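You operate a simulated robot arm through the tools that you are given. There is no shell and no other tool. Be economical: measure what you need, move in short steps, check, and stop when the job is done.

Carry out the task below with a simulated two-armed robot. There is one attempt and no reset: what you move stays moved.

TASK
Take the cap off the bottle marked "OIL" on the top of the steel chest and lay it down there.
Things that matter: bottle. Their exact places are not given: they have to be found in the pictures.

It is judged by the outcome, as a careful person would: the job done as asked, and still so three seconds after it is handed in. It fails if anything else is knocked over, pushed out of place, dropped, spilled or broken. A push-on lid holds only when it is set on centred and level and pressed home; a screw cap is set on level and turned clockwise until tight.

THE ROBOT
Two 7-joint arms with two-finger parallel grippers on one trunk, on a base that drives. Base frame: it is fixed to the floor where the robot stands at the start and does not move with it; the origin is under the middle of the robot, x ahead of it, y to its left, z up. Units: mm, rad, N and s.
The left shoulder is at the start at [70, 177, 1011], the right one opposite. With the tool pointing down near the work surface each hand reaches from about 300 to 740 mm from the robot's upright axis, wherever it stands, measured 20 degrees to its own side. Payload 3.43 kg a hand.
The TCP of each hand is the grasp point between the finger pads, 30 mm short of the fingertips. In the tool frame z runs along the fingers and y along their closing line. Largest opening 94 mm; finger width 28, thickness 10; the body of the gripper, 50 by 96 mm, starts 55 mm behind the TCP.
Orientation is that of the tool frame in the base frame, as a unit quaternion [x, y, z, w]. With the fingers straight down and closing along the base's y, the tool's x points along the base's -x, its y along +y and its z along -z.

THE INTERFACE
- The arms move only by the tool servo_tool. It takes "left_motion", "right_motion" or both (then of equal length, played together; a hand with none holds still); each is a list that holds one entry, the list of rows, each a list of 6 numbers: the shift along the tool's x, y, z in mm, then the turn, a rotation vector about the tool's x, y, z in rad. In form: [[[dx, dy, dz, ax, ay, az], ...]]. A call has 1 to 8 rows; each row is the pose to reach, as a shift and turn from the pose commanded when the call began, along the tool's axes at that moment. "left_claw" and "right_claw" are, for a hand that has rows, the closure, from 0 (fully open) to 1 (shut), set as the call begins (left out, the last holds). A row lasts 0.2 s, in which the tool goes at most 50 mm and 0.15 rad; a call with a longer step from one row to the next is refused whole, and so is a gripper value outside its range. A pose out of reach is approached as far as the arm can. The call stops where the force on the tool passes 40 N (or 10 N more than at its start, if that is more) or the arm is blocked; 0.2 s more then pass. Each finger travels about 153 mm/s and halts on what it meets, pressing with about 41 N; the grip force reading is that of the motor and also rises with nothing between the fingers. The clock runs only during rows and for 0.2 s after the last one: add rows that repeat a pose to give the fingers time. The reply holds the time, the measured pose of the TCP, the force on the tool along the base axes, the opening and the grip force, in the units named above and with some noise.
- Cameras (640 x 400 px; columns grow to the right, rows downward): "scene" is now at [135.9, 31.1, 1338.8]; the picture's right is [0.33, -0.95, 0.00], its down [-0.44, -0.15, -0.89] and it looks along [0.84, 0.29, -0.46] (base axes); focal length 263 px, centre (320, 200). "left" rides on the left gripper at [76, -14, -103] in its tool frame; the picture's right is [0.18, 0.98, 0.00], its down [-0.75, 0.14, -0.64] and it looks along [-0.63, 0.12, 0.77] (tool axes); focal length 243 px, centre (320, 200). "right" rides on the right gripper at [76, 14, -102] in its tool frame; the picture's right is [-0.18, 0.98, 0.00], its down [-0.75, -0.14, -0.64] and it looks along [-0.63, -0.12, 0.77] (tool axes); focal length 243 px, centre (320, 200).
- camera(camera): a new picture of that camera. It takes no simulated time.
- raise_lower(by): slides the trunk up (or, below 0, down) by that many mm; the arms and the scene camera ride with it, the base frame stays. It gives what a move gives, with no picture.
- roll_base(legs): drives the robot by 1 to 6 legs, each [ahead, turn to the left] in mm and rad, along the robot's own axes; the way and the turn of a leg run together, so that a leg with both is an arc; at most 1500 mm and 3.142 rad a leg. The arms and the cameras ride along, it lands a little off, and it stops where it bumps. It gives what a move gives.
- turn_head(pan, tilt): turns the head with the scene camera to pan (to the left, within 1.501 rad either way) and tilt (down, from -0.506 to 1.204), counted from straight ahead of the robot. It gives what a move gives.
- measure_at(camera, pixels): for up to 12 pixels [column, row] of the newest picture of that camera ("zoom" is the newest enlarged one), the place [x, y, z] in the base frame of the surface seen there, good to about 3 mm. It takes no simulated time.
- close_up(camera, box): a new picture of the part [left, top, right, bottom] of that camera's present view, enlarged. It takes no simulated time.
- job_done(): hands the job in; it is judged then, once.

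Work in short steps. Measure before you move; look again where a grasp or a placing could have gone wrong, and mend it. You have 80 turns and 58 pictures in all, those below and enlarged ones among them. Open the grippers and draw the arms clear of the work before you hand the job in, unless the task says otherwise; then end with one line.

The tools are called after ">>>" as a command line: name --argument value ..., lists and objects as JSON in quotes. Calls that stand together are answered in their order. servo_tool: Moves the arms, as the interface text tells. Its arguments: {"type":"object","properties":{"left_motion":{"type":"array","items":{"type":"array","items":{"type":"array","items":{"type":"number"}}}},"left_claw":{"type":"number"},"right_motion":{"type":"array","items":{"type":"array","items":{"type":"array","items":{"type":"number"}}}},"right_claw":{"type":"number"}},"required":[]} The other tools are called the same way: raise_lower (by) slides the trunk up or down; roll_base (legs) drives the base; turn_head (pan, tilt) turns the head that bears the scene camera; camera (camera) takes a picture; measure_at (camera, pixels) gives the place of the surface under pixels of a picture; close_up (camera, box) takes an enlarged picture of a part of a camera's view; job_done () hands the job in.

At the start:

```text
t: 0.0
left_tcp_pos: [495.4, 314.7, 1139.0]
left_ee_rot: [0.0, 1.0, 0.0, 0.0]
left_force: [0.1, -0.2, -0.4]
left_grip_width: 94.1
left_gripper_force: 0.1
right_tcp_pos: [583.9, -73.0, 1128.3]
right_ee_rot: [0.0, 1.0, 0.0, 0.0]
right_force: [0.1, 0.1, -0.7]
right_grip_width: 94.0
right_gripper_force: 0.0
trunk travel left (down, up): [-591.0, 249.0]
robot x, y, heading: [0.7, -1.6, -0.003]
head pan, tilt: [0.332, 0.48]
```

scene: 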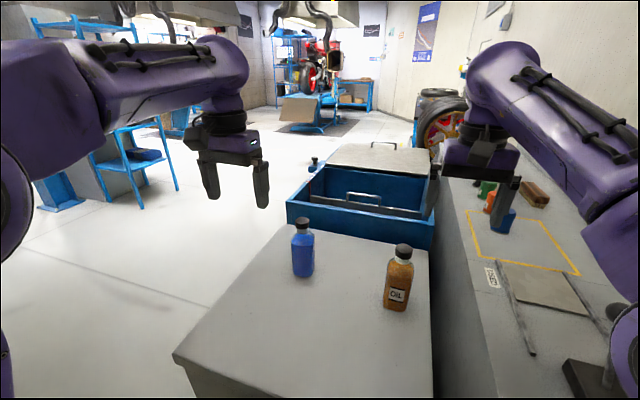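
right: 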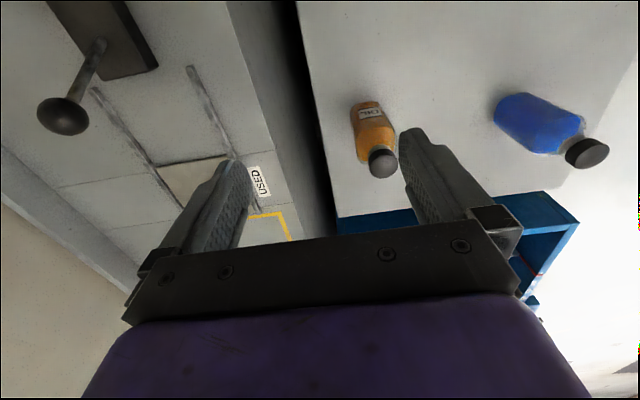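
left: 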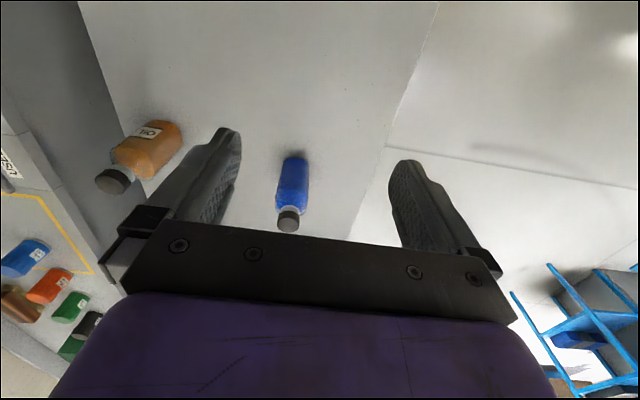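

The OIL bottle is at about (397,278) in the scene picture, its cap at (403,250), on the steel chest top. I take a close-up and measure.

>>> close_up --camera "scene" --box '[350, 230, 446, 320]'

>>> measure_at --camera "scene" --pixels '[[403, 246], [403, 253], [402, 264], [397, 280], [395, 305], [350, 300], [420, 320], [302, 221], [302, 260], [280, 340], [430, 260]]'

```text
4.44 times, centred on (398, 275) of scene
```

zoom: 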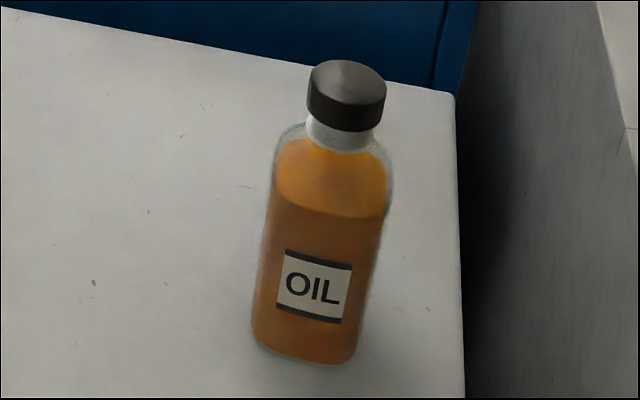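

```text
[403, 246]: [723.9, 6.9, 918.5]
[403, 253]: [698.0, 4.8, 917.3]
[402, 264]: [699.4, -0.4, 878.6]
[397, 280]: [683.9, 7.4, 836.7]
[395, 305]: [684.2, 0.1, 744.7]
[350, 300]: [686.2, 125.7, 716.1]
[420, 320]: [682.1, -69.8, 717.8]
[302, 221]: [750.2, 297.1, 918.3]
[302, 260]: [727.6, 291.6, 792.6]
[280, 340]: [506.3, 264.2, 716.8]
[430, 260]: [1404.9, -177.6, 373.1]
```

The cap top is near (712,5,919), and the bottle stands on z≈717. I look further down to see where the chest front is and how far I can drive in.

>>> turn_head --pan 0.0 --tilt 0.85

>>> camera --camera "scene"

```text
t: 0.8
left_tcp_pos: [495.8, 313.0, 1138.6]
left_ee_rot: [0.0, 1.0, 0.0, 0.0]
left_force: [-0.5, -0.4, -0.4]
left_grip_width: 94.0
left_gripper_force: 0.1
right_tcp_pos: [584.2, -70.8, 1128.6]
right_ee_rot: [0.0, 1.0, 0.0, 0.001]
right_force: [0.2, 0.3, 0.6]
right_grip_width: 94.4
right_gripper_force: 0.0
trunk travel left (down, up): [-591.0, 249.0]
robot x, y, heading: [-5.2, 0.6, -0.001]
head pan, tilt: [0.0, 0.85]
```

```text
53 pictures are left
```

scene: 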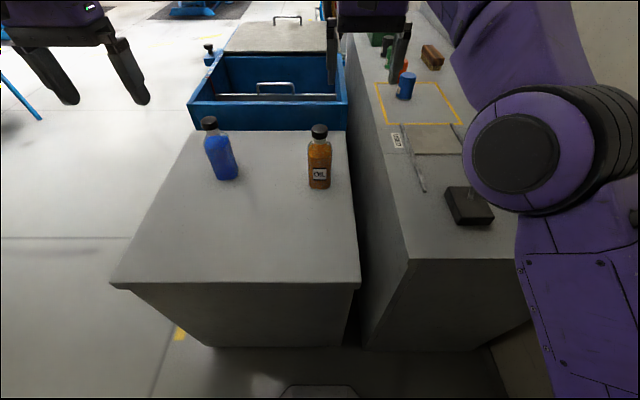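

>>> measure_at --camera "scene" --pixels '[[240, 285], [340, 283], [320, 380], [320, 389], [250, 340], [410, 262], [319, 128], [319, 135], [320, 160], [312, 160], [328, 160], [340, 125]]'

>>> close_up --camera "scene" --box '[280, 110, 360, 200]'

```text
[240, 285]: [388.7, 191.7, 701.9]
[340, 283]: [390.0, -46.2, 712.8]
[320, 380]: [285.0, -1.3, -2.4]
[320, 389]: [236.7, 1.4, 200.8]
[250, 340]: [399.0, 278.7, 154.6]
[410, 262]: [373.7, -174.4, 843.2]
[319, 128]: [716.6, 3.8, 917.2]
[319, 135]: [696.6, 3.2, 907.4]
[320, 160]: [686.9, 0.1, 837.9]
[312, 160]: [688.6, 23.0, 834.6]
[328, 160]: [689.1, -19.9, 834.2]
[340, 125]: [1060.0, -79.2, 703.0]
```

```text
4.44 times, centred on (320, 155) of scene
```

zoom: 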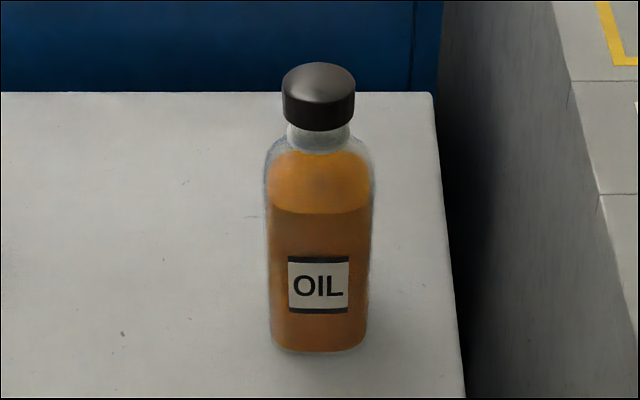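

The chest front is at x≈389 and the base front at about 237, so I can drive 90 mm closer. The bottle's axis is at about (717,3).

>>> roll_base --legs '[[90, 0]]'

>>> camera --camera "scene"

```text
t: 1.9
left_tcp_pos: [584.8, 314.2, 1138.7]
left_ee_rot: [0.0, 1.0, -0.001, 0.0]
left_force: [0.0, 0.3, -0.9]
left_grip_width: 93.9
left_gripper_force: 0.2
right_tcp_pos: [671.6, -71.2, 1129.5]
right_ee_rot: [0.0, 1.0, 0.0, 0.001]
right_force: [-0.1, 0.8, -0.8]
right_grip_width: 93.8
right_gripper_force: 0.1
trunk travel left (down, up): [-591.0, 249.0]
robot x, y, heading: [91.4, 1.3, -0.001]
head pan, tilt: [0.0, 0.85]
```

```text
51 pictures are left
```

scene: 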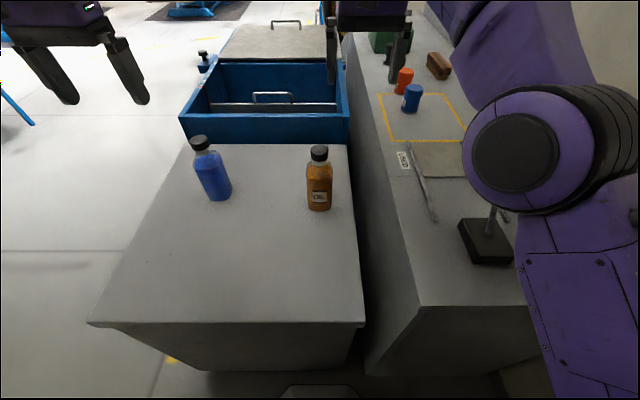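

Measuring the cap and body from this nearer view.

>>> measure_at --camera "scene" --pixels '[[319, 146], [319, 149], [319, 156], [312, 155], [326, 155], [319, 163], [308, 180], [319, 180], [330, 180], [319, 207], [319, 167]]'

>>> close_up --camera "right" --box '[300, 60, 460, 220]'

```text
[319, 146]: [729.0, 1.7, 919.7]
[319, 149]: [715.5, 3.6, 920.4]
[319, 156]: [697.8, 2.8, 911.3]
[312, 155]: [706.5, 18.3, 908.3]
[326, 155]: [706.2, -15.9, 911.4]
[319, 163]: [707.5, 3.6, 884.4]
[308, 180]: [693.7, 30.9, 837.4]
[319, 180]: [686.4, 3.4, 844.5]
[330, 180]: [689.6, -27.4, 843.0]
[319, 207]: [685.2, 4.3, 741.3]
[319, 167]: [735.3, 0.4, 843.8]
```

```text
2.50 times, centred on (380, 140) of right
```

zoom: 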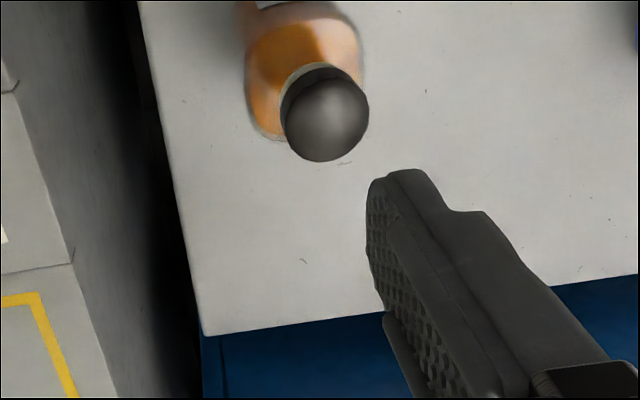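

The cap is centred near (717,3), with its top at z≈920 and a diameter of about 42 mm. The body is a rounded square about 62 mm wide, with faces along x and y. The left hand will hold the body from the front, pointing +x and closing along y, so I start turning it while it is high.

>>> servo_tool --left_motion '[[[15, 0, 0, 0, -0.15, 0], [30, 0, 0, 0, -0.3, 0], [45, 0, 0, 0, -0.45, 0], [60, 0, 0, 0, -0.6, 0], [75, 0, 0, 0, -0.75, 0], [90, 0, 0, 0, -0.9, 0], [105, 0, 0, 0, -1.05, 0], [110, 0, 0, 0, -1.2, 0]]]' --left_claw 0

>>> servo_tool --left_motion '[[[0, 0, 0, 0, -0.15, 0], [0, 0, 0, 0, -0.3, 0], [0, 0, 0, 0, -0.371, 0], [0, 0, 0, 0, -0.371, 0]]]'

```text
t: 3.8
left_tcp_pos: [492.0, 425.9, 1031.9]
left_ee_rot: [-0.003, 0.824, -0.004, 0.566]
left_force: [0.1, -0.3, -0.3]
left_grip_width: 94.0
left_gripper_force: 0.0
left hand out of reach, approached as far as the arm can: row 2, 3, 4, 5, 6, 7, 8
right_tcp_pos: [672.1, -71.4, 1129.1]
right_ee_rot: [0.0, 1.0, 0.0, 0.001]
right_force: [-1.5, 0.5, 0.8]
right_grip_width: 93.9
right_gripper_force: 0.1
trunk travel left (down, up): [-591.0, 249.0]
robot x, y, heading: [91.5, -1.3, -0.006]
head pan, tilt: [0.0, 0.85]
```

```text
t: 4.8
left_tcp_pos: [508.0, 442.5, 1036.5]
left_ee_rot: [0.001, 0.706, 0.0, 0.708]
left_force: [0.1, 0.6, 0.2]
left_grip_width: 93.9
left_gripper_force: 0.0
left hand out of reach, approached as far as the arm can: row 1, 2, 3, 4
right_tcp_pos: [672.6, -71.1, 1128.6]
right_ee_rot: [0.001, 1.0, 0.0, 0.0]
right_force: [-0.9, 0.5, 0.4]
right_grip_width: 94.0
right_gripper_force: 0.1
trunk travel left (down, up): [-591.0, 249.0]
robot x, y, heading: [86.8, 1.8, -0.002]
head pan, tilt: [0.0, 0.85]
```

The wrist was folded too close to the shoulder. I move the hand forward and lower to regain reach, which also shows which reference pose the shifts use.

>>> servo_tool --left_motion '[[[0, 0, 40, 0, 0, 0], [30, 0, 80, 0, 0, 0], [65, 0, 85, 0, 0, 0], [100, 0, 85, 0, 0, 0], [130, 0, 85, 0, 0, 0], [130, 0, 85, 0, 0, 0]]]'

```text
t: 6.2
left_tcp_pos: [592.5, 441.9, 907.7]
left_ee_rot: [0.001, 0.707, 0.0, 0.708]
left_force: [0.5, -0.8, -0.3]
left_grip_width: 94.0
left_gripper_force: 0.0
right_tcp_pos: [672.1, -72.4, 1129.1]
right_ee_rot: [-0.001, 1.0, 0.0, 0.001]
right_force: [0.0, 1.6, -0.3]
right_grip_width: 94.1
right_gripper_force: 0.2
trunk travel left (down, up): [-591.0, 249.0]
robot x, y, heading: [88.7, -0.8, -0.001]
head pan, tilt: [0.0, 0.85]
```

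The reference is the pose actually reached. Now I slide the left hand to y≈3 and lower it to z≈835, staying short of the bottles.

>>> servo_tool --left_motion '[[[0, -49, -10, 0, 0, 0], [0, -98, -20, 0, 0, 0], [0, -147, -20, 0, 0, 0], [0, -196, -20, 0, 0, 0], [0, -245, -20, 0, 0, 0], [0, -294, -20, 0, 0, 0], [0, -343, -20, 0, 0, 0], [0, -390, -20, 0, 0, 0]]]'

>>> camera --camera "scene"

```text
t: 8.0
left_tcp_pos: [547.7, 367.6, 910.1]
left_ee_rot: [0.003, 0.707, -0.003, 0.707]
left_force: [0.2, 0.1, -0.2]
left_grip_width: 94.1
left_gripper_force: 0.0
left hand out of reach, approached as far as the arm can: row 2, 3, 4, 5, 6, 7, 8
right_tcp_pos: [671.4, -72.0, 1127.6]
right_ee_rot: [0.0, 1.0, 0.0, 0.001]
right_force: [0.1, -0.3, -0.2]
right_grip_width: 94.1
right_gripper_force: 0.1
trunk travel left (down, up): [-591.0, 249.0]
robot x, y, heading: [85.6, 1.1, 0.001]
head pan, tilt: [0.0, 0.85]
```

```text
49 pictures are left
```

scene: 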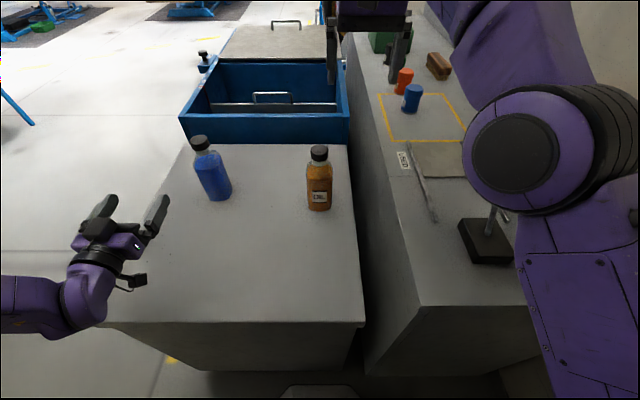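

The limit is the arm folding too close to the shoulder. I back the base 40 mm, then pass at x≈620 (fingertips at 650, short of both bottles).

>>> roll_base --legs '[[-40, 0]]'

>>> servo_tool --left_motion '[[[0, 0, 40, 0, 0, 0], [0, 0, 80, 0, 0, 0], [0, 0, 110, 0, 0, 0], [15, -45, 110, 0, 0, 0], [30, -90, 110, 0, 0, 0], [45, -135, 110, 0, 0, 0], [60, -180, 110, 0, 0, 0], [65, -220, 110, 0, 0, 0]]]'

```text
t: 8.8
left_tcp_pos: [509.0, 367.2, 909.9]
left_ee_rot: [0.002, 0.707, -0.003, 0.707]
left_force: [-1.0, 0.2, -0.3]
left_grip_width: 93.8
left_gripper_force: 0.1
right_tcp_pos: [633.6, -70.6, 1129.2]
right_ee_rot: [0.0, 1.0, 0.0, -0.001]
right_force: [-0.4, -0.2, 0.7]
right_grip_width: 94.2
right_gripper_force: 0.0
trunk travel left (down, up): [-591.0, 249.0]
robot x, y, heading: [46.8, -0.8, -0.002]
head pan, tilt: [0.0, 0.85]
```

```text
t: 10.6
left_tcp_pos: [612.6, 342.2, 834.4]
left_ee_rot: [0.023, 0.702, -0.044, 0.711]
left_force: [-0.6, 1.0, 0.1]
left_grip_width: 94.0
left_gripper_force: 0.0
left hand out of reach, approached as far as the arm can: row 1, 2, 3, 4, 5, 6, 7, 8
right_tcp_pos: [633.2, -70.9, 1128.7]
right_ee_rot: [0.0, 1.0, 0.0, 0.001]
right_force: [0.3, 0.3, -0.7]
right_grip_width: 94.1
right_gripper_force: 0.0
trunk travel left (down, up): [-591.0, 249.0]
robot x, y, heading: [47.9, 1.4, 0.001]
head pan, tilt: [0.0, 0.85]
```

Pointing straight ahead hits a wrist limit as y decreases. I will use a pitched-down forward approach instead (about 45–63° from vertical), so I rotate the left hand back in place first.

>>> servo_tool --left_motion '[[[-10, 0, 0, 0, 0.15, 0], [-20, 0, 0, 0, 0.3, 0], [-30, 0, 0, 0, 0.45, 0], [-40, 0, 0, 0, 0.6, 0], [-45, 0, 0, 0, 0.7, 0], [-45, 0, 0, 0, 0.7, 0]]]'

```text
t: 12.0
left_tcp_pos: [612.6, 342.9, 877.0]
left_ee_rot: [0.036, 0.903, -0.033, 0.426]
left_force: [-0.4, -0.9, 0.0]
left_grip_width: 93.6
left_gripper_force: 0.0
right_tcp_pos: [633.3, -72.0, 1128.0]
right_ee_rot: [0.0, 1.0, 0.0, 0.0]
right_force: [-0.8, 0.0, -0.4]
right_grip_width: 94.0
right_gripper_force: 0.1
trunk travel left (down, up): [-591.0, 249.0]
robot x, y, heading: [46.8, -1.7, -0.001]
head pan, tilt: [0.0, 0.85]
```

Now slide the left hand toward y≈3 in this pitched pose.

>>> servo_tool --left_motion '[[[0, -49, 0, 0, 0, 0], [0, -98, 0, 0, 0, 0], [0, -147, 0, 0, 0, 0], [0, -196, 0, 0, 0, 0], [0, -245, 0, 0, 0, 0], [0, -294, 0, 0, 0, 0], [0, -338, 0, 0, 0, 0], [0, -338, 0, 0, 0, 0]]]'

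```text
t: 13.8
left_tcp_pos: [576.4, 30.4, 897.2]
left_ee_rot: [-0.003, 0.925, -0.024, 0.378]
left_force: [0.8, -0.7, 2.2]
left_grip_width: 93.8
left_gripper_force: 0.0
left hand out of reach, approached as far as the arm can: row 5, 6, 7, 8
right_tcp_pos: [633.2, -73.1, 1127.5]
right_ee_rot: [0.0, 1.0, 0.001, -0.001]
right_force: [0.7, 0.5, -0.2]
right_grip_width: 93.9
right_gripper_force: 0.1
trunk travel left (down, up): [-591.0, 249.0]
robot x, y, heading: [48.3, 0.6, 0.001]
head pan, tilt: [0.0, 0.85]
```

Pitched about 44° and nearly at y. I move toward (622,3,865) and try pitching further toward 60°.

>>> servo_tool --left_motion '[[[-3, -7, 13, 0, 0, 0], [-6, -14, 26, 0, -0.07, 0], [-11, -27, 53, 0, -0.15, 0], [-11, -27, 53, 0, -0.23, 0], [-11, -27, 53, 0, -0.3, 0], [-11, -27, 53, 0, -0.3, 0]]]'

>>> camera --camera "scene"

```text
t: 15.2
left_tcp_pos: [642.5, -7.4, 889.4]
left_ee_rot: [-0.015, 0.825, -0.057, 0.562]
left_force: [-0.5, 0.5, 0.1]
left_grip_width: 94.0
left_gripper_force: 0.1
right_tcp_pos: [632.8, -72.5, 1127.4]
right_ee_rot: [-0.001, 1.0, 0.0, -0.001]
right_force: [0.3, -1.3, 0.5]
right_grip_width: 94.2
right_gripper_force: 0.0
trunk travel left (down, up): [-591.0, 249.0]
robot x, y, heading: [47.1, -4.3, -0.001]
head pan, tilt: [0.0, 0.85]
```

```text
48 pictures are left
```

scene: 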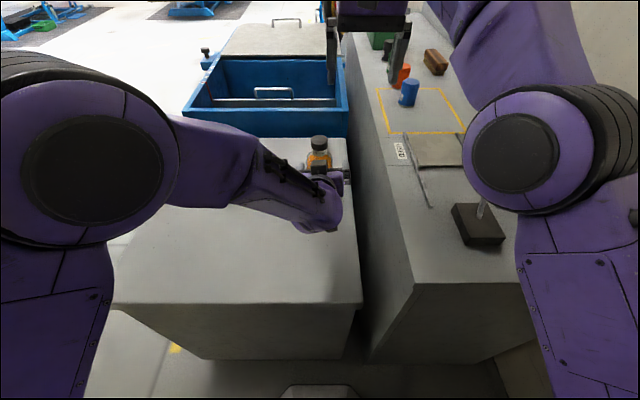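

Pitch is now about 68°. I correct the small roll/yaw error and lower to (643,3,833) in front of the bottle.

>>> servo_tool --left_motion '[[[17, 5, 7, -0.026, 0, 0.03], [34, 11, 14, -0.051, 0, 0.06], [50, 16, 21, -0.077, 0, 0.089], [50, 16, 21, -0.077, 0, 0.089]]]'

>>> camera --camera "left"

```text
t: 16.2
left_tcp_pos: [636.6, 0.6, 816.2]
left_ee_rot: [0.022, 0.829, 0.014, 0.558]
left_force: [0.3, 0.3, 0.2]
left_grip_width: 94.0
left_gripper_force: 0.0
right_tcp_pos: [631.9, -71.6, 1129.5]
right_ee_rot: [-0.001, 1.0, 0.0, 0.0]
right_force: [-0.4, -0.2, -0.1]
right_grip_width: 94.0
right_gripper_force: 0.1
trunk travel left (down, up): [-591.0, 249.0]
robot x, y, heading: [50.3, 2.6, 0.0]
head pan, tilt: [0.0, 0.85]
```

```text
47 pictures are left
```

left: 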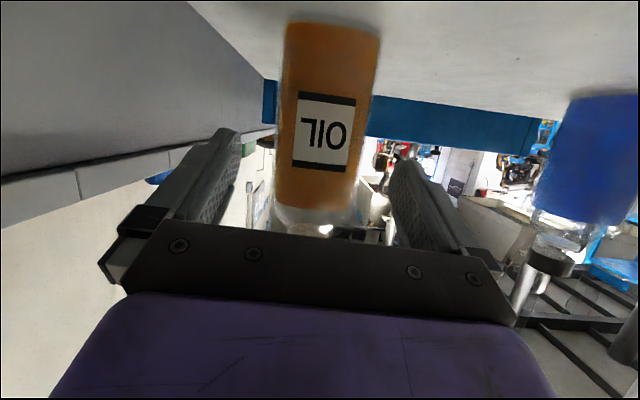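

The bottle is centred between the fingers at (322,120). I raise slightly, trim the roll, then slide in to (705,2,832) with the fingers open.

>>> servo_tool --left_motion '[[[-20, 2, 0, 0, 0, -0.026], [-30, 3, 10, 0, 0, -0.052], [-40, 4, 22, 0, 0, -0.052], [-40, 4, 34, 0, 0, -0.052], [-40, 4, 46, 0, 0, -0.052], [-40, 4, 57, 0, 0, -0.052], [-40, 4, 57, 0, 0, -0.052]]]'

>>> camera --camera "left"

>>> camera --camera "scene"

```text
t: 17.8
left_tcp_pos: [694.4, -13.3, 822.8]
left_ee_rot: [0.026, 0.828, 0.003, 0.56]
left_force: [-0.5, 0.3, 0.2]
left_grip_width: 93.7
left_gripper_force: 0.1
right_tcp_pos: [633.0, -72.4, 1128.8]
right_ee_rot: [0.0, 1.0, 0.001, 0.0]
right_force: [-0.1, 0.4, -0.5]
right_grip_width: 93.9
right_gripper_force: 0.0
trunk travel left (down, up): [-591.0, 249.0]
robot x, y, heading: [45.7, -1.8, -0.006]
head pan, tilt: [0.0, 0.85]
```

```text
46 pictures are left
```

left: 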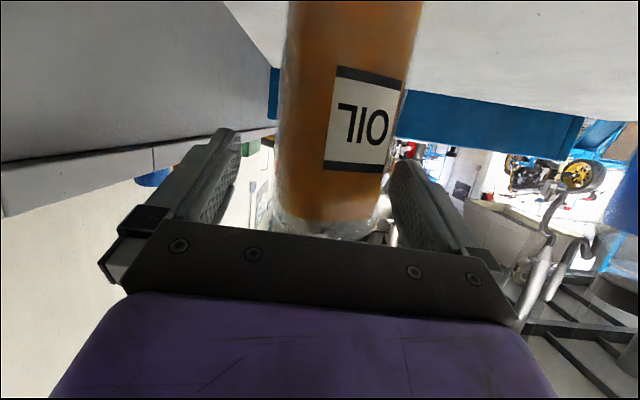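

```text
45 pictures are left
```

scene: 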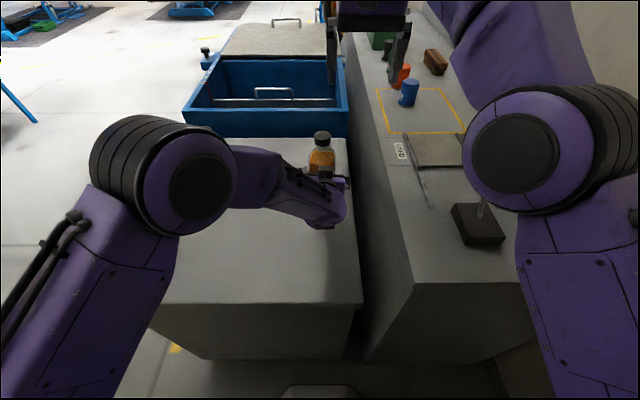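

The hand drifted to y≈−13, so the +y finger is near the bottle (about (395,190)). I check whether the bottle has moved before correcting.

>>> measure_at --camera "scene" --pixels '[[321, 134], [321, 142], [315, 142], [328, 142]]'

>>> servo_tool --left_motion '[[[0, 5, 0, 0, 0, 0], [0, 10, 0, 0, 0, 0], [0, 15, 0, 0, 0, 0], [0, 15, 0, 0, 0, 0], [0, 15, 0, 0, 0, 0]]]'

>>> camera --camera "left"

```text
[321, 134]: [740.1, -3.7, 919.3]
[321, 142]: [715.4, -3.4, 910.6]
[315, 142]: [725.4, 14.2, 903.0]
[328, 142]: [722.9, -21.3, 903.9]
```

```text
t: 19.0
left_tcp_pos: [695.3, 2.0, 824.7]
left_ee_rot: [0.026, 0.829, 0.003, 0.559]
left_force: [0.8, -0.5, 0.1]
left_grip_width: 93.8
left_gripper_force: 0.0
right_tcp_pos: [633.2, -70.8, 1129.6]
right_ee_rot: [0.0, 1.0, 0.0, -0.001]
right_force: [-0.9, -0.8, -0.5]
right_grip_width: 93.9
right_gripper_force: 0.0
trunk travel left (down, up): [-591.0, 249.0]
robot x, y, heading: [49.6, -0.7, 0.007]
head pan, tilt: [0.0, 0.85]
```

```text
44 pictures are left
```

left: 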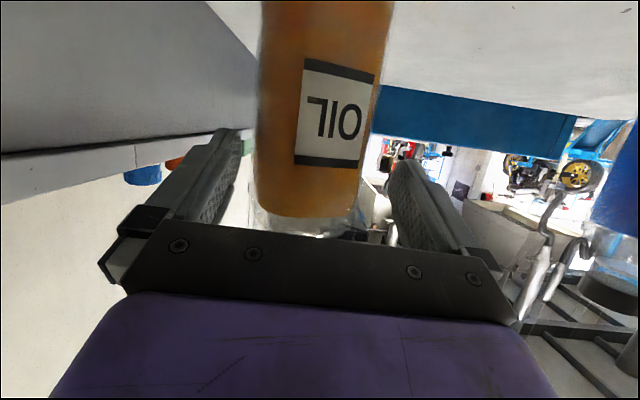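

I check the measurement against fixed things (bench corner, chest edge, label) to see whether the bottle itself moved.

>>> camera --camera "scene"

>>> close_up --camera "scene" --box '[270, 115, 370, 205]'

>>> measure_at --camera "scene" --pixels '[[412, 286], [340, 305], [343, 136], [320, 160], [322, 134], [322, 142], [280, 140]]'

```text
43 pictures are left
```

scene: 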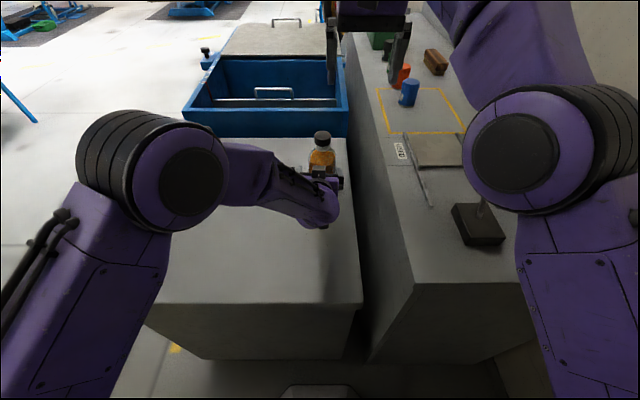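

```text
4.44 times, centred on (320, 160) of scene
```

zoom: 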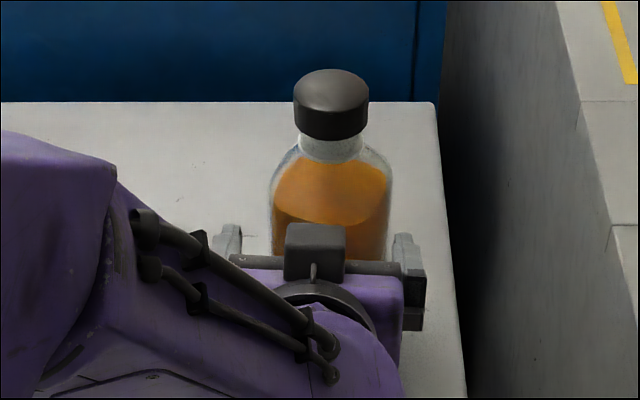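

```text
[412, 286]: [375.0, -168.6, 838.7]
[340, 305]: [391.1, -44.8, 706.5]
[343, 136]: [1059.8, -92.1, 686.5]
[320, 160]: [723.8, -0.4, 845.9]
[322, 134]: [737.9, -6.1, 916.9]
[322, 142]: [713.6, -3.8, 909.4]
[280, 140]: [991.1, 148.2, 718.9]
```

Fixed things measure the same as before, so the bottle was nudged about 16 mm and its axis is now near (734,−4); it still stands upright. I slide in gently another 20 mm, then check.

>>> servo_tool --left_motion '[[[-3, -1, 4, 0, 0, 0], [-6, -2, 8, 0, 0, 0], [-9, -3, 12, 0, 0, 0], [-12, -4, 17, 0, 0, 0], [-12, -4, 17, 0, 0, 0]]]'

>>> camera --camera "left"

>>> close_up --camera "scene" --box '[270, 115, 370, 205]'

```text
t: 20.2
left_tcp_pos: [715.2, -2.6, 829.6]
left_ee_rot: [0.025, 0.828, 0.003, 0.559]
left_force: [0.0, 0.4, -0.3]
left_grip_width: 94.0
left_gripper_force: 0.1
right_tcp_pos: [632.2, -71.3, 1127.9]
right_ee_rot: [0.0, 1.0, 0.0, 0.0]
right_force: [-0.4, -0.4, 0.4]
right_grip_width: 94.0
right_gripper_force: 0.0
trunk travel left (down, up): [-591.0, 249.0]
robot x, y, heading: [48.3, -1.9, -0.004]
head pan, tilt: [0.0, 0.85]
```

```text
41 pictures are left
```

left: 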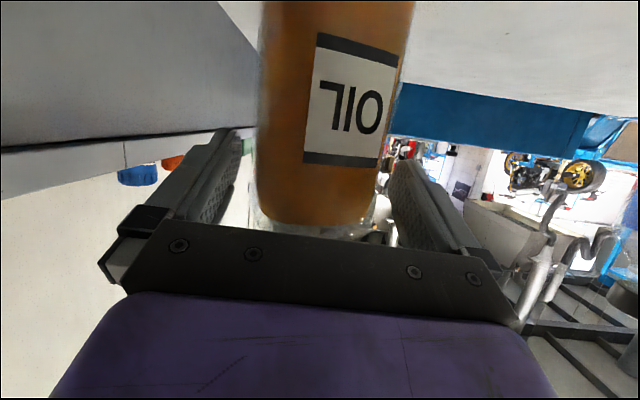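

```text
4.44 times, centred on (320, 160) of scene
```

zoom: 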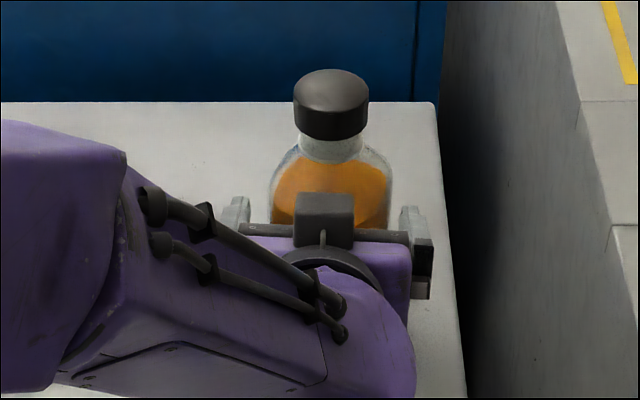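

The label sits right of the body's centre (350 against 330), so the bottle is yawed about −17 to −20°. I yaw the hand to match before closing.

>>> servo_tool --left_motion '[[[0, 1, 0, 0.055, 0, 0.022], [0, 2, 0, 0.11, 0, 0.044], [0, 3, 0, 0.165, 0, 0.066], [0, 4, 0, 0.22, 0, 0.088], [0, 4, 0, 0.277, 0, 0.11], [0, 4, 0, 0.277, 0, 0.11]]]'

>>> camera --camera "left"

```text
t: 21.6
left_tcp_pos: [716.9, 2.0, 830.6]
left_ee_rot: [0.148, 0.818, -0.081, 0.549]
left_force: [0.2, 1.1, -0.3]
left_grip_width: 94.0
left_gripper_force: 0.2
right_tcp_pos: [633.2, -71.7, 1127.9]
right_ee_rot: [0.0, 1.0, 0.0, 0.0]
right_force: [-0.5, 0.0, -0.2]
right_grip_width: 94.0
right_gripper_force: 0.1
trunk travel left (down, up): [-591.0, 249.0]
robot x, y, heading: [45.8, -0.4, 0.001]
head pan, tilt: [0.0, 0.85]
```

```text
39 pictures are left
```

left: 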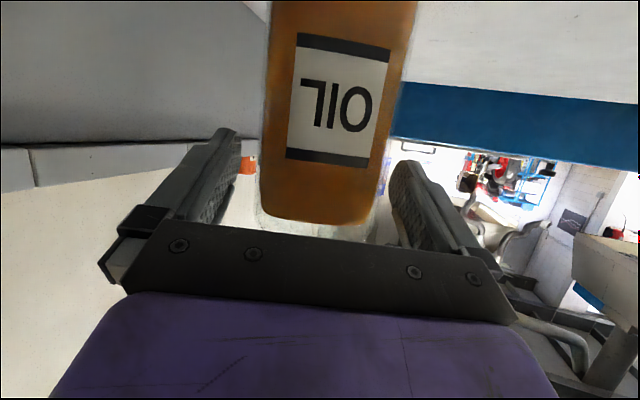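

Now the label faces the palm squarely. I trim the roll a bit and close the left fingers on the body.

>>> servo_tool --left_motion '[[[0, 0, 0, 0, 0, -0.03], [0, 0, 0, 0, 0, -0.03]]]'

>>> servo_tool --left_motion '[[[0, 0, 0, 0, 0, 0], [0, 0, 0, 0, 0, 0], [0, 0, 0, 0, 0, 0], [0, 0, 0, 0, 0, 0]]]' --left_claw 1

>>> camera --camera "scene"

>>> camera --camera "left"

```text
t: 22.2
left_tcp_pos: [717.0, 1.6, 829.3]
left_ee_rot: [0.135, 0.821, -0.089, 0.548]
left_force: [0.3, 0.3, 0.0]
left_grip_width: 94.0
left_gripper_force: 0.0
right_tcp_pos: [632.4, -71.5, 1129.0]
right_ee_rot: [-0.001, 1.0, 0.0, 0.0]
right_force: [-0.5, 0.4, 0.2]
right_grip_width: 94.0
right_gripper_force: 0.0
trunk travel left (down, up): [-591.0, 249.0]
robot x, y, heading: [47.2, -0.8, 0.001]
head pan, tilt: [0.0, 0.85]
```

```text
t: 23.2
left_tcp_pos: [716.2, 1.5, 829.6]
left_ee_rot: [0.135, 0.821, -0.088, 0.548]
left_force: [-0.5, 0.0, -0.2]
left_grip_width: 72.2
left_gripper_force: 40.8
right_tcp_pos: [633.6, -72.1, 1128.9]
right_ee_rot: [-0.001, 1.0, 0.0, 0.0]
right_force: [0.7, 0.0, 0.4]
right_grip_width: 94.1
right_gripper_force: 0.1
trunk travel left (down, up): [-591.0, 249.0]
robot x, y, heading: [50.0, -2.0, -0.001]
head pan, tilt: [0.0, 0.85]
```

```text
38 pictures are left
```

scene: 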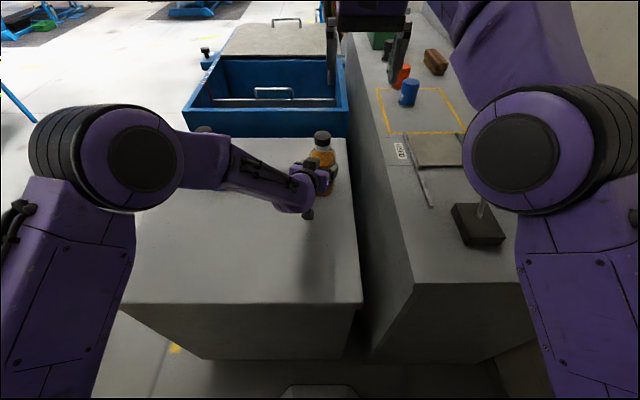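

```text
37 pictures are left
```

left: 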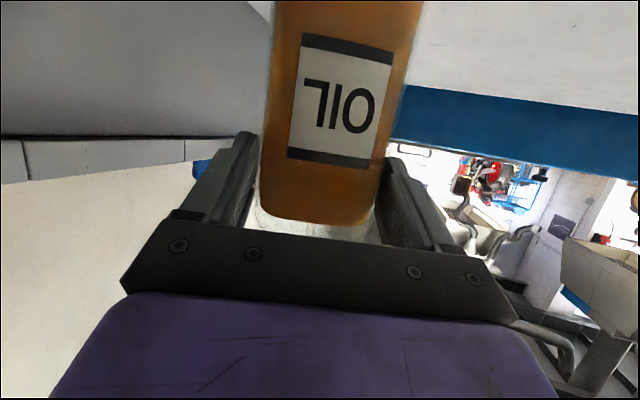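

The body is gripped at 72 mm width. I zoom in to check that it is upright and find the cap's position.

>>> close_up --camera "scene" --box '[280, 115, 360, 205]'

>>> measure_at --camera "scene" --pixels '[[321, 132], [321, 135], [321, 138], [321, 143], [315, 134], [328, 134], [315, 142], [328, 142]]'

```text
4.44 times, centred on (320, 160) of scene
```

zoom: 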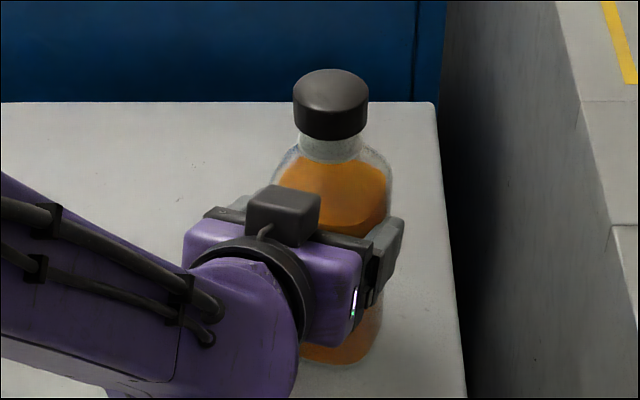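

```text
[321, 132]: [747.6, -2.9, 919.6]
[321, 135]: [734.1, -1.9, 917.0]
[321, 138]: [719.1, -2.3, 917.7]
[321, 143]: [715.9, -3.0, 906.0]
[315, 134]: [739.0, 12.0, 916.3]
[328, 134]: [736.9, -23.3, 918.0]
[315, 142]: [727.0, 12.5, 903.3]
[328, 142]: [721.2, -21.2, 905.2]
```

The bottle is upright, with the cap centre at about (735,−5), z 892–919, diameter about 44 mm. I bring the open right hand above the cap.

>>> servo_tool --right_motion '[[[-26, 17, 20, 0, 0, 0], [-52, 34, 40, 0, 0, 0], [-78, 51, 60, 0, 0, 0], [-102, 67, 90, 0, 0, 0], [-102, 67, 129, 0, 0, 0], [-102, 67, 129, 0, 0, 0]]]' --right_claw 0

>>> camera --camera "right"

>>> camera --camera "scene"

```text
t: 24.6
left_tcp_pos: [716.1, 0.9, 829.0]
left_ee_rot: [0.135, 0.821, -0.088, 0.547]
left_force: [-1.0, -0.7, 0.7]
left_grip_width: 72.0
left_gripper_force: 40.9
right_tcp_pos: [693.2, -66.0, 995.6]
right_ee_rot: [0.001, 1.0, 0.001, 0.001]
right_force: [0.1, -0.2, 0.7]
right_grip_width: 94.0
right_gripper_force: 0.1
right hand out of reach, approached as far as the arm can: row 1, 2, 3, 4, 5, 6
trunk travel left (down, up): [-591.0, 249.0]
robot x, y, heading: [45.3, -0.7, -0.002]
head pan, tilt: [0.0, 0.85]
```

```text
35 pictures are left
```

right: 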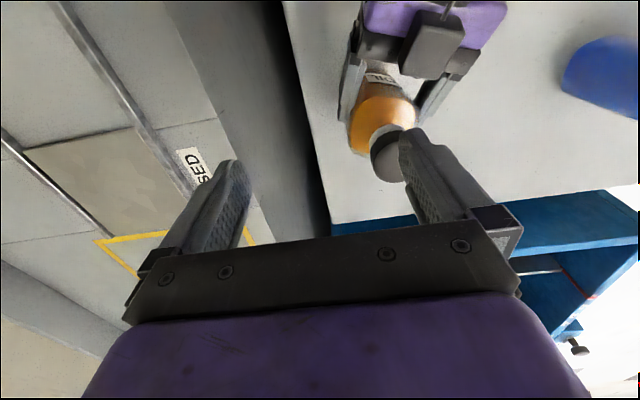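

```text
34 pictures are left
```

scene: 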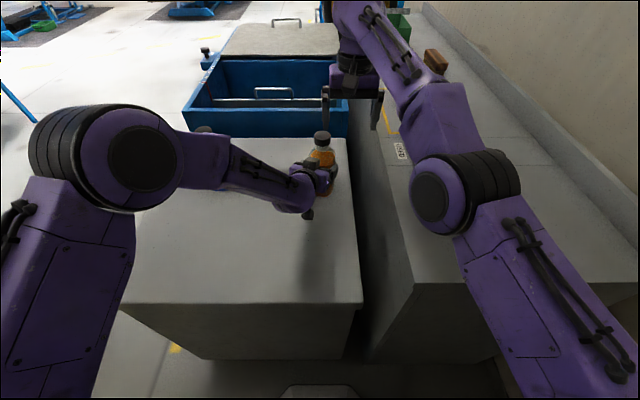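

The right arm is at its reach limit here. I test whether it can do better lower down and nearer in y, with tips still above the cap (TCP z≥960).

>>> servo_tool --right_motion '[[[0, 20, 15, 0, 0, 0], [0, 40, 30, 0, 0, 0], [-10, 61, 30, 0, 0, 0], [-25, 61, 30, 0, 0, 0], [-42, 61, 30, 0, 0, 0], [-42, 61, 30, 0, 0, 0]]]'

```text
t: 26.0
left_tcp_pos: [715.9, 1.0, 829.9]
left_ee_rot: [0.135, 0.821, -0.088, 0.547]
left_force: [-0.7, 1.1, -0.3]
left_grip_width: 72.2
left_gripper_force: 41.3
right_tcp_pos: [691.7, -33.7, 963.9]
right_ee_rot: [0.0, 1.0, 0.0, 0.0]
right_force: [-0.5, 0.2, 0.4]
right_grip_width: 94.0
right_gripper_force: 0.0
right hand out of reach, approached as far as the arm can: row 1, 2, 3, 4, 5, 6
trunk travel left (down, up): [-591.0, 249.0]
robot x, y, heading: [55.3, -1.5, -0.003]
head pan, tilt: [0.0, 0.85]
```

The right arm tops out near x≈692. I raise the right hand out of the way, then use the left hand to lift the bottle 5 mm, carry it 75 mm toward the robot and set it down.

>>> servo_tool --right_motion '[[[0, 0, -40, 0, 0, 0], [0, -20, -80, 0, 0, 0], [0, -40, -100, 0, 0, 0]]]'

>>> servo_tool --left_motion '[[[-4.6, 0, -1.9, 0, 0, 0], [2.2, -7.8, -18.3, 0, 0, 0], [9, -15.6, -34.8, 0, 0, 0], [15.8, -23.3, -51.2, 0, 0, 0], [22.6, -31.1, -67.6, 0, 0, 0], [22.6, -31.1, -67.6, 0, 0, 0]]]' --left_claw 1

>>> camera --camera "scene"

```text
t: 26.8
left_tcp_pos: [716.5, 0.9, 830.8]
left_ee_rot: [0.136, 0.82, -0.09, 0.548]
left_force: [0.0, -1.2, -1.2]
left_grip_width: 72.1
left_gripper_force: 41.1
right_tcp_pos: [677.4, -64.0, 1041.1]
right_ee_rot: [-0.001, 1.0, 0.0, 0.001]
right_force: [0.0, 0.1, -0.3]
right_grip_width: 93.9
right_gripper_force: 0.1
right hand out of reach, approached as far as the arm can: row 1, 2, 3
trunk travel left (down, up): [-591.0, 249.0]
robot x, y, heading: [52.5, 2.4, 0.001]
head pan, tilt: [0.0, 0.85]
```

```text
t: 28.2
left_tcp_pos: [639.2, -3.3, 833.4]
left_ee_rot: [0.135, 0.821, -0.089, 0.547]
left_force: [0.7, -0.2, -5.3]
left_grip_width: 71.9
left_gripper_force: 41.3
right_tcp_pos: [678.0, -64.1, 1040.0]
right_ee_rot: [-0.001, 1.0, -0.001, 0.0]
right_force: [1.1, -0.2, 0.5]
right_grip_width: 93.9
right_gripper_force: 0.1
trunk travel left (down, up): [-591.0, 249.0]
robot x, y, heading: [49.1, -0.7, 0.003]
head pan, tilt: [0.0, 0.85]
```

```text
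33 pictures are left
```

scene: 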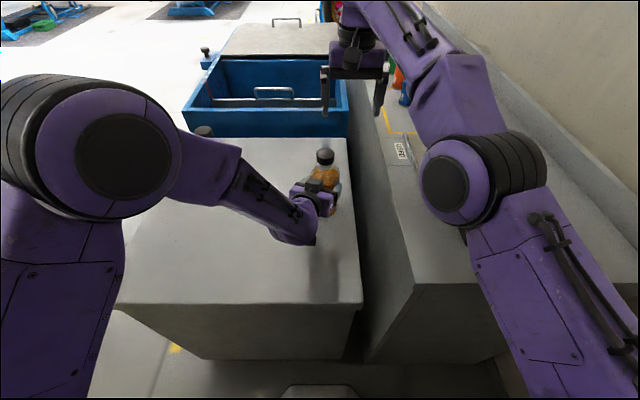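

The bottle came along and its weight shows (−5 N). I lower it until it rests on the chest.

>>> servo_tool --left_motion '[[[2.3, 0, 1, 0, 0, 0], [3.7, 0, 1.5, 0, 0, 0], [4.6, 0, 1.9, 0, 0, 0], [4.6, 0, 1.9, 0, 0, 0]]]'

>>> close_up --camera "scene" --box '[280, 130, 370, 230]'

>>> camera --camera "scene"

>>> measure_at --camera "scene" --pixels '[[325, 152], [325, 155], [325, 158], [325, 163], [320, 155], [330, 155], [318, 161], [332, 161]]'

```text
t: 29.2
left_tcp_pos: [639.0, -5.8, 831.1]
left_ee_rot: [0.136, 0.82, -0.089, 0.548]
left_force: [0.3, -0.1, -1.9]
left_grip_width: 72.0
left_gripper_force: 41.1
right_tcp_pos: [677.4, -64.0, 1040.4]
right_ee_rot: [0.0, 1.0, -0.001, 0.001]
right_force: [0.0, -0.3, 0.0]
right_grip_width: 94.1
right_gripper_force: 0.1
trunk travel left (down, up): [-591.0, 249.0]
robot x, y, heading: [45.2, 2.9, 0.002]
head pan, tilt: [0.0, 0.85]
```

```text
4.00 times, centred on (325, 180) of scene
```

zoom: 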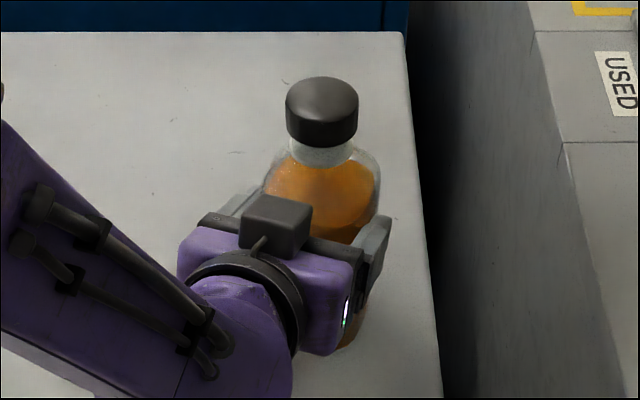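

```text
31 pictures are left
```

scene: 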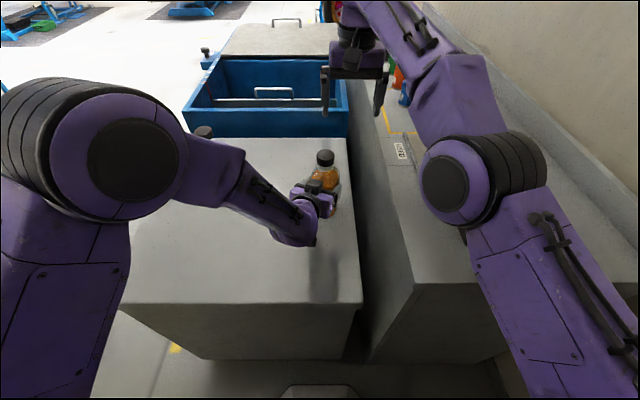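

```text
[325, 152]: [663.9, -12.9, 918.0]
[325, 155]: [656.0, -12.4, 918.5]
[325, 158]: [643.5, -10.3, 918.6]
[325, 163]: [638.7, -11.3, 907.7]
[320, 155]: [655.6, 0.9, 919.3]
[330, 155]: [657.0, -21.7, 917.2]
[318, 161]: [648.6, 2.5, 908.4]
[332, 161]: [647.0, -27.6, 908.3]
```

The cap centre is now about (660,−12), top z≈918. I bring the right hand over it, stopping at z≈965 first.

>>> servo_tool --right_motion '[[[17, 26, 0, 0, 0, 0], [17, 52, 20, 0, 0, 0], [17, 52, 50, 0, 0, 0], [17, 52, 75, 0, 0, 0], [17, 52, 75, 0, 0, 0]]]' --right_claw 0

>>> camera --camera "right"

```text
t: 30.4
left_tcp_pos: [637.1, -5.6, 830.2]
left_ee_rot: [0.135, 0.82, -0.089, 0.548]
left_force: [0.3, 0.7, 1.5]
left_grip_width: 72.1
left_gripper_force: 40.9
right_tcp_pos: [660.5, -12.3, 964.7]
right_ee_rot: [0.0, 1.0, -0.001, 0.001]
right_force: [0.6, 0.2, 0.6]
right_grip_width: 94.0
right_gripper_force: 0.0
trunk travel left (down, up): [-591.0, 249.0]
robot x, y, heading: [52.3, 3.3, 0.002]
head pan, tilt: [0.0, 0.85]
```

```text
30 pictures are left
```

right: 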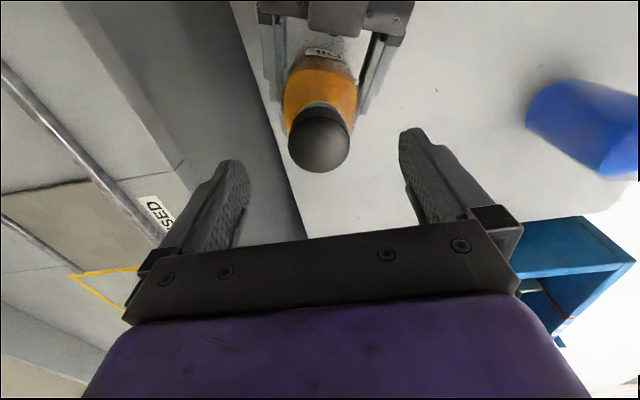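

The cap lies centred at col 319 between the fingers. I descend to z≈912 and check.

>>> servo_tool --right_motion '[[[0, 0, 20, 0, 0, 0], [0, 0, 40, 0, 0, 0], [0, 0, 53, 0, 0, 0], [0, 0, 53, 0, 0, 0]]]'

>>> camera --camera "right"

>>> close_up --camera "scene" --box '[280, 130, 370, 230]'

```text
t: 31.4
left_tcp_pos: [638.2, -4.9, 829.8]
left_ee_rot: [0.135, 0.82, -0.089, 0.548]
left_force: [1.3, 0.1, 0.9]
left_grip_width: 72.2
left_gripper_force: 41.5
right_tcp_pos: [660.0, -11.7, 914.5]
right_ee_rot: [0.0, 1.0, 0.0, 0.0]
right_force: [0.0, 0.0, 0.6]
right_grip_width: 94.0
right_gripper_force: 0.1
trunk travel left (down, up): [-591.0, 249.0]
robot x, y, heading: [46.7, 0.2, 0.002]
head pan, tilt: [0.0, 0.85]
```

```text
29 pictures are left
```

right: 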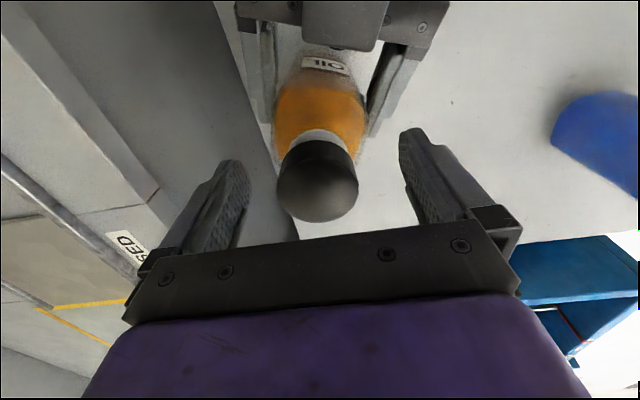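

```text
4.00 times, centred on (325, 180) of scene
```

zoom: 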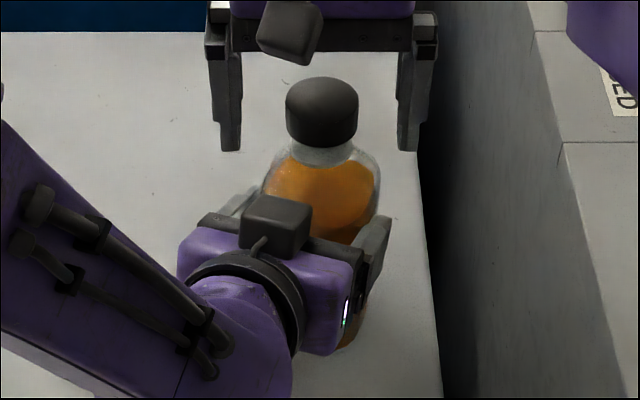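

Well aligned: the cap top is at row ~190, as predicted for the TCP. I close the right fingers on the cap.

>>> servo_tool --right_motion '[[[0, 0, 0, 0, 0, 0], [0, 0, 0, 0, 0, 0], [0, 0, 0, 0, 0, 0], [0, 0, 0, 0, 0, 0]]]' --right_claw 1

```text
t: 32.4
left_tcp_pos: [638.3, -4.5, 829.7]
left_ee_rot: [0.135, 0.82, -0.089, 0.548]
left_force: [1.4, 2.5, 1.3]
left_grip_width: 71.9
left_gripper_force: 40.3
right_tcp_pos: [659.9, -12.2, 914.5]
right_ee_rot: [0.001, 1.0, 0.0, 0.001]
right_force: [-0.9, -0.4, -0.8]
right_grip_width: 40.5
right_gripper_force: 41.6
trunk travel left (down, up): [-591.0, 249.0]
robot x, y, heading: [47.7, 0.9, 0.001]
head pan, tilt: [0.0, 0.85]
```

The cap is gripped at 40.5 mm. I turn counter-clockwise seen from above (negative about tool z) and watch the forces.

>>> servo_tool --right_motion '[[[0, 0, 0, 0, 0, -0.1], [0, 0, 0, 0, 0, -0.2], [0, 0, 0, 0, 0, -0.3], [0, 0, 0, 0, 0, -0.4], [0, 0, 0, 0, 0, -0.5], [0, 0, 0, 0, 0, -0.6]]]'

>>> camera --camera "left"

```text
t: 33.8
left_tcp_pos: [639.2, -4.3, 829.9]
left_ee_rot: [0.134, 0.821, -0.088, 0.548]
left_force: [-1.5, 6.6, 1.8]
left_grip_width: 71.7
left_gripper_force: 41.4
right_tcp_pos: [660.6, -11.1, 914.6]
right_ee_rot: [-0.295, 0.955, -0.001, 0.001]
right_force: [0.5, -6.3, -0.2]
right_grip_width: 40.2
right_gripper_force: 41.0
trunk travel left (down, up): [-591.0, 249.0]
robot x, y, heading: [48.0, 2.7, -0.002]
head pan, tilt: [0.0, 0.85]
```

```text
27 pictures are left
```

left: 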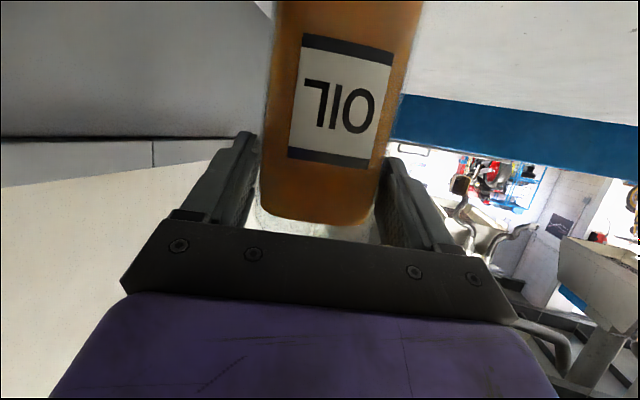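

The bottle stayed put while the cap turned 0.6 rad. I continue turning with a slight rise.

>>> servo_tool --right_motion '[[[0, 0, -0.1, 0, 0, -0.14], [0, 0, -0.2, 0, 0, -0.28], [0, 0, -0.3, 0, 0, -0.42], [0, 0, -0.4, 0, 0, -0.56], [0, 0, -0.5, 0, 0, -0.7], [0, 0, -0.6, 0, 0, -0.84], [0, 0, -0.7, 0, 0, -0.98], [0, 0, -0.8, 0, 0, -1.12]]]'

```text
t: 35.6
left_tcp_pos: [638.8, -5.5, 829.9]
left_ee_rot: [0.135, 0.82, -0.088, 0.549]
left_force: [-0.8, 1.5, 1.9]
left_grip_width: 71.8
left_gripper_force: 41.3
right_tcp_pos: [659.3, -10.7, 915.3]
right_ee_rot: [0.759, -0.651, 0.0, 0.0]
right_force: [0.0, 0.1, -0.7]
right_grip_width: 40.4
right_gripper_force: 40.9
trunk travel left (down, up): [-591.0, 249.0]
robot x, y, heading: [47.1, 0.4, 0.001]
head pan, tilt: [0.0, 0.85]
```

Total is about 1.72 rad with low forces and no limit yet. I keep turning.

>>> servo_tool --right_motion '[[[0, 0, -0.1, 0, 0, -0.14], [0, 0, -0.2, 0, 0, -0.28], [0, 0, -0.3, 0, 0, -0.42], [0, 0, -0.4, 0, 0, -0.56], [0, 0, -0.5, 0, 0, -0.7], [0, 0, -0.6, 0, 0, -0.84], [0, 0, -0.7, 0, 0, -0.98], [0, 0, -0.8, 0, 0, -1.12]]]'

>>> close_up --camera "scene" --box '[280, 130, 370, 230]'

```text
t: 37.4
left_tcp_pos: [637.4, -5.7, 829.2]
left_ee_rot: [0.135, 0.821, -0.088, 0.548]
left_force: [-1.4, -0.4, 1.6]
left_grip_width: 72.0
left_gripper_force: 41.6
right_tcp_pos: [659.6, -11.1, 916.7]
right_ee_rot: [0.989, -0.15, 0.001, 0.001]
right_force: [0.2, -0.8, -0.1]
right_grip_width: 40.4
right_gripper_force: 41.2
trunk travel left (down, up): [-591.0, 249.0]
robot x, y, heading: [49.6, 0.4, 0.001]
head pan, tilt: [0.0, 0.85]
```

```text
4.00 times, centred on (325, 180) of scene
```

zoom: 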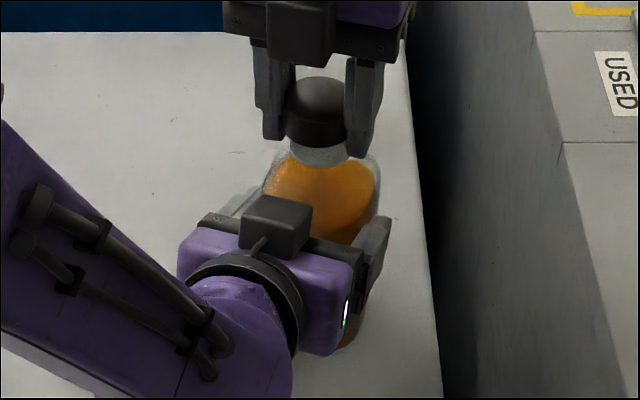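

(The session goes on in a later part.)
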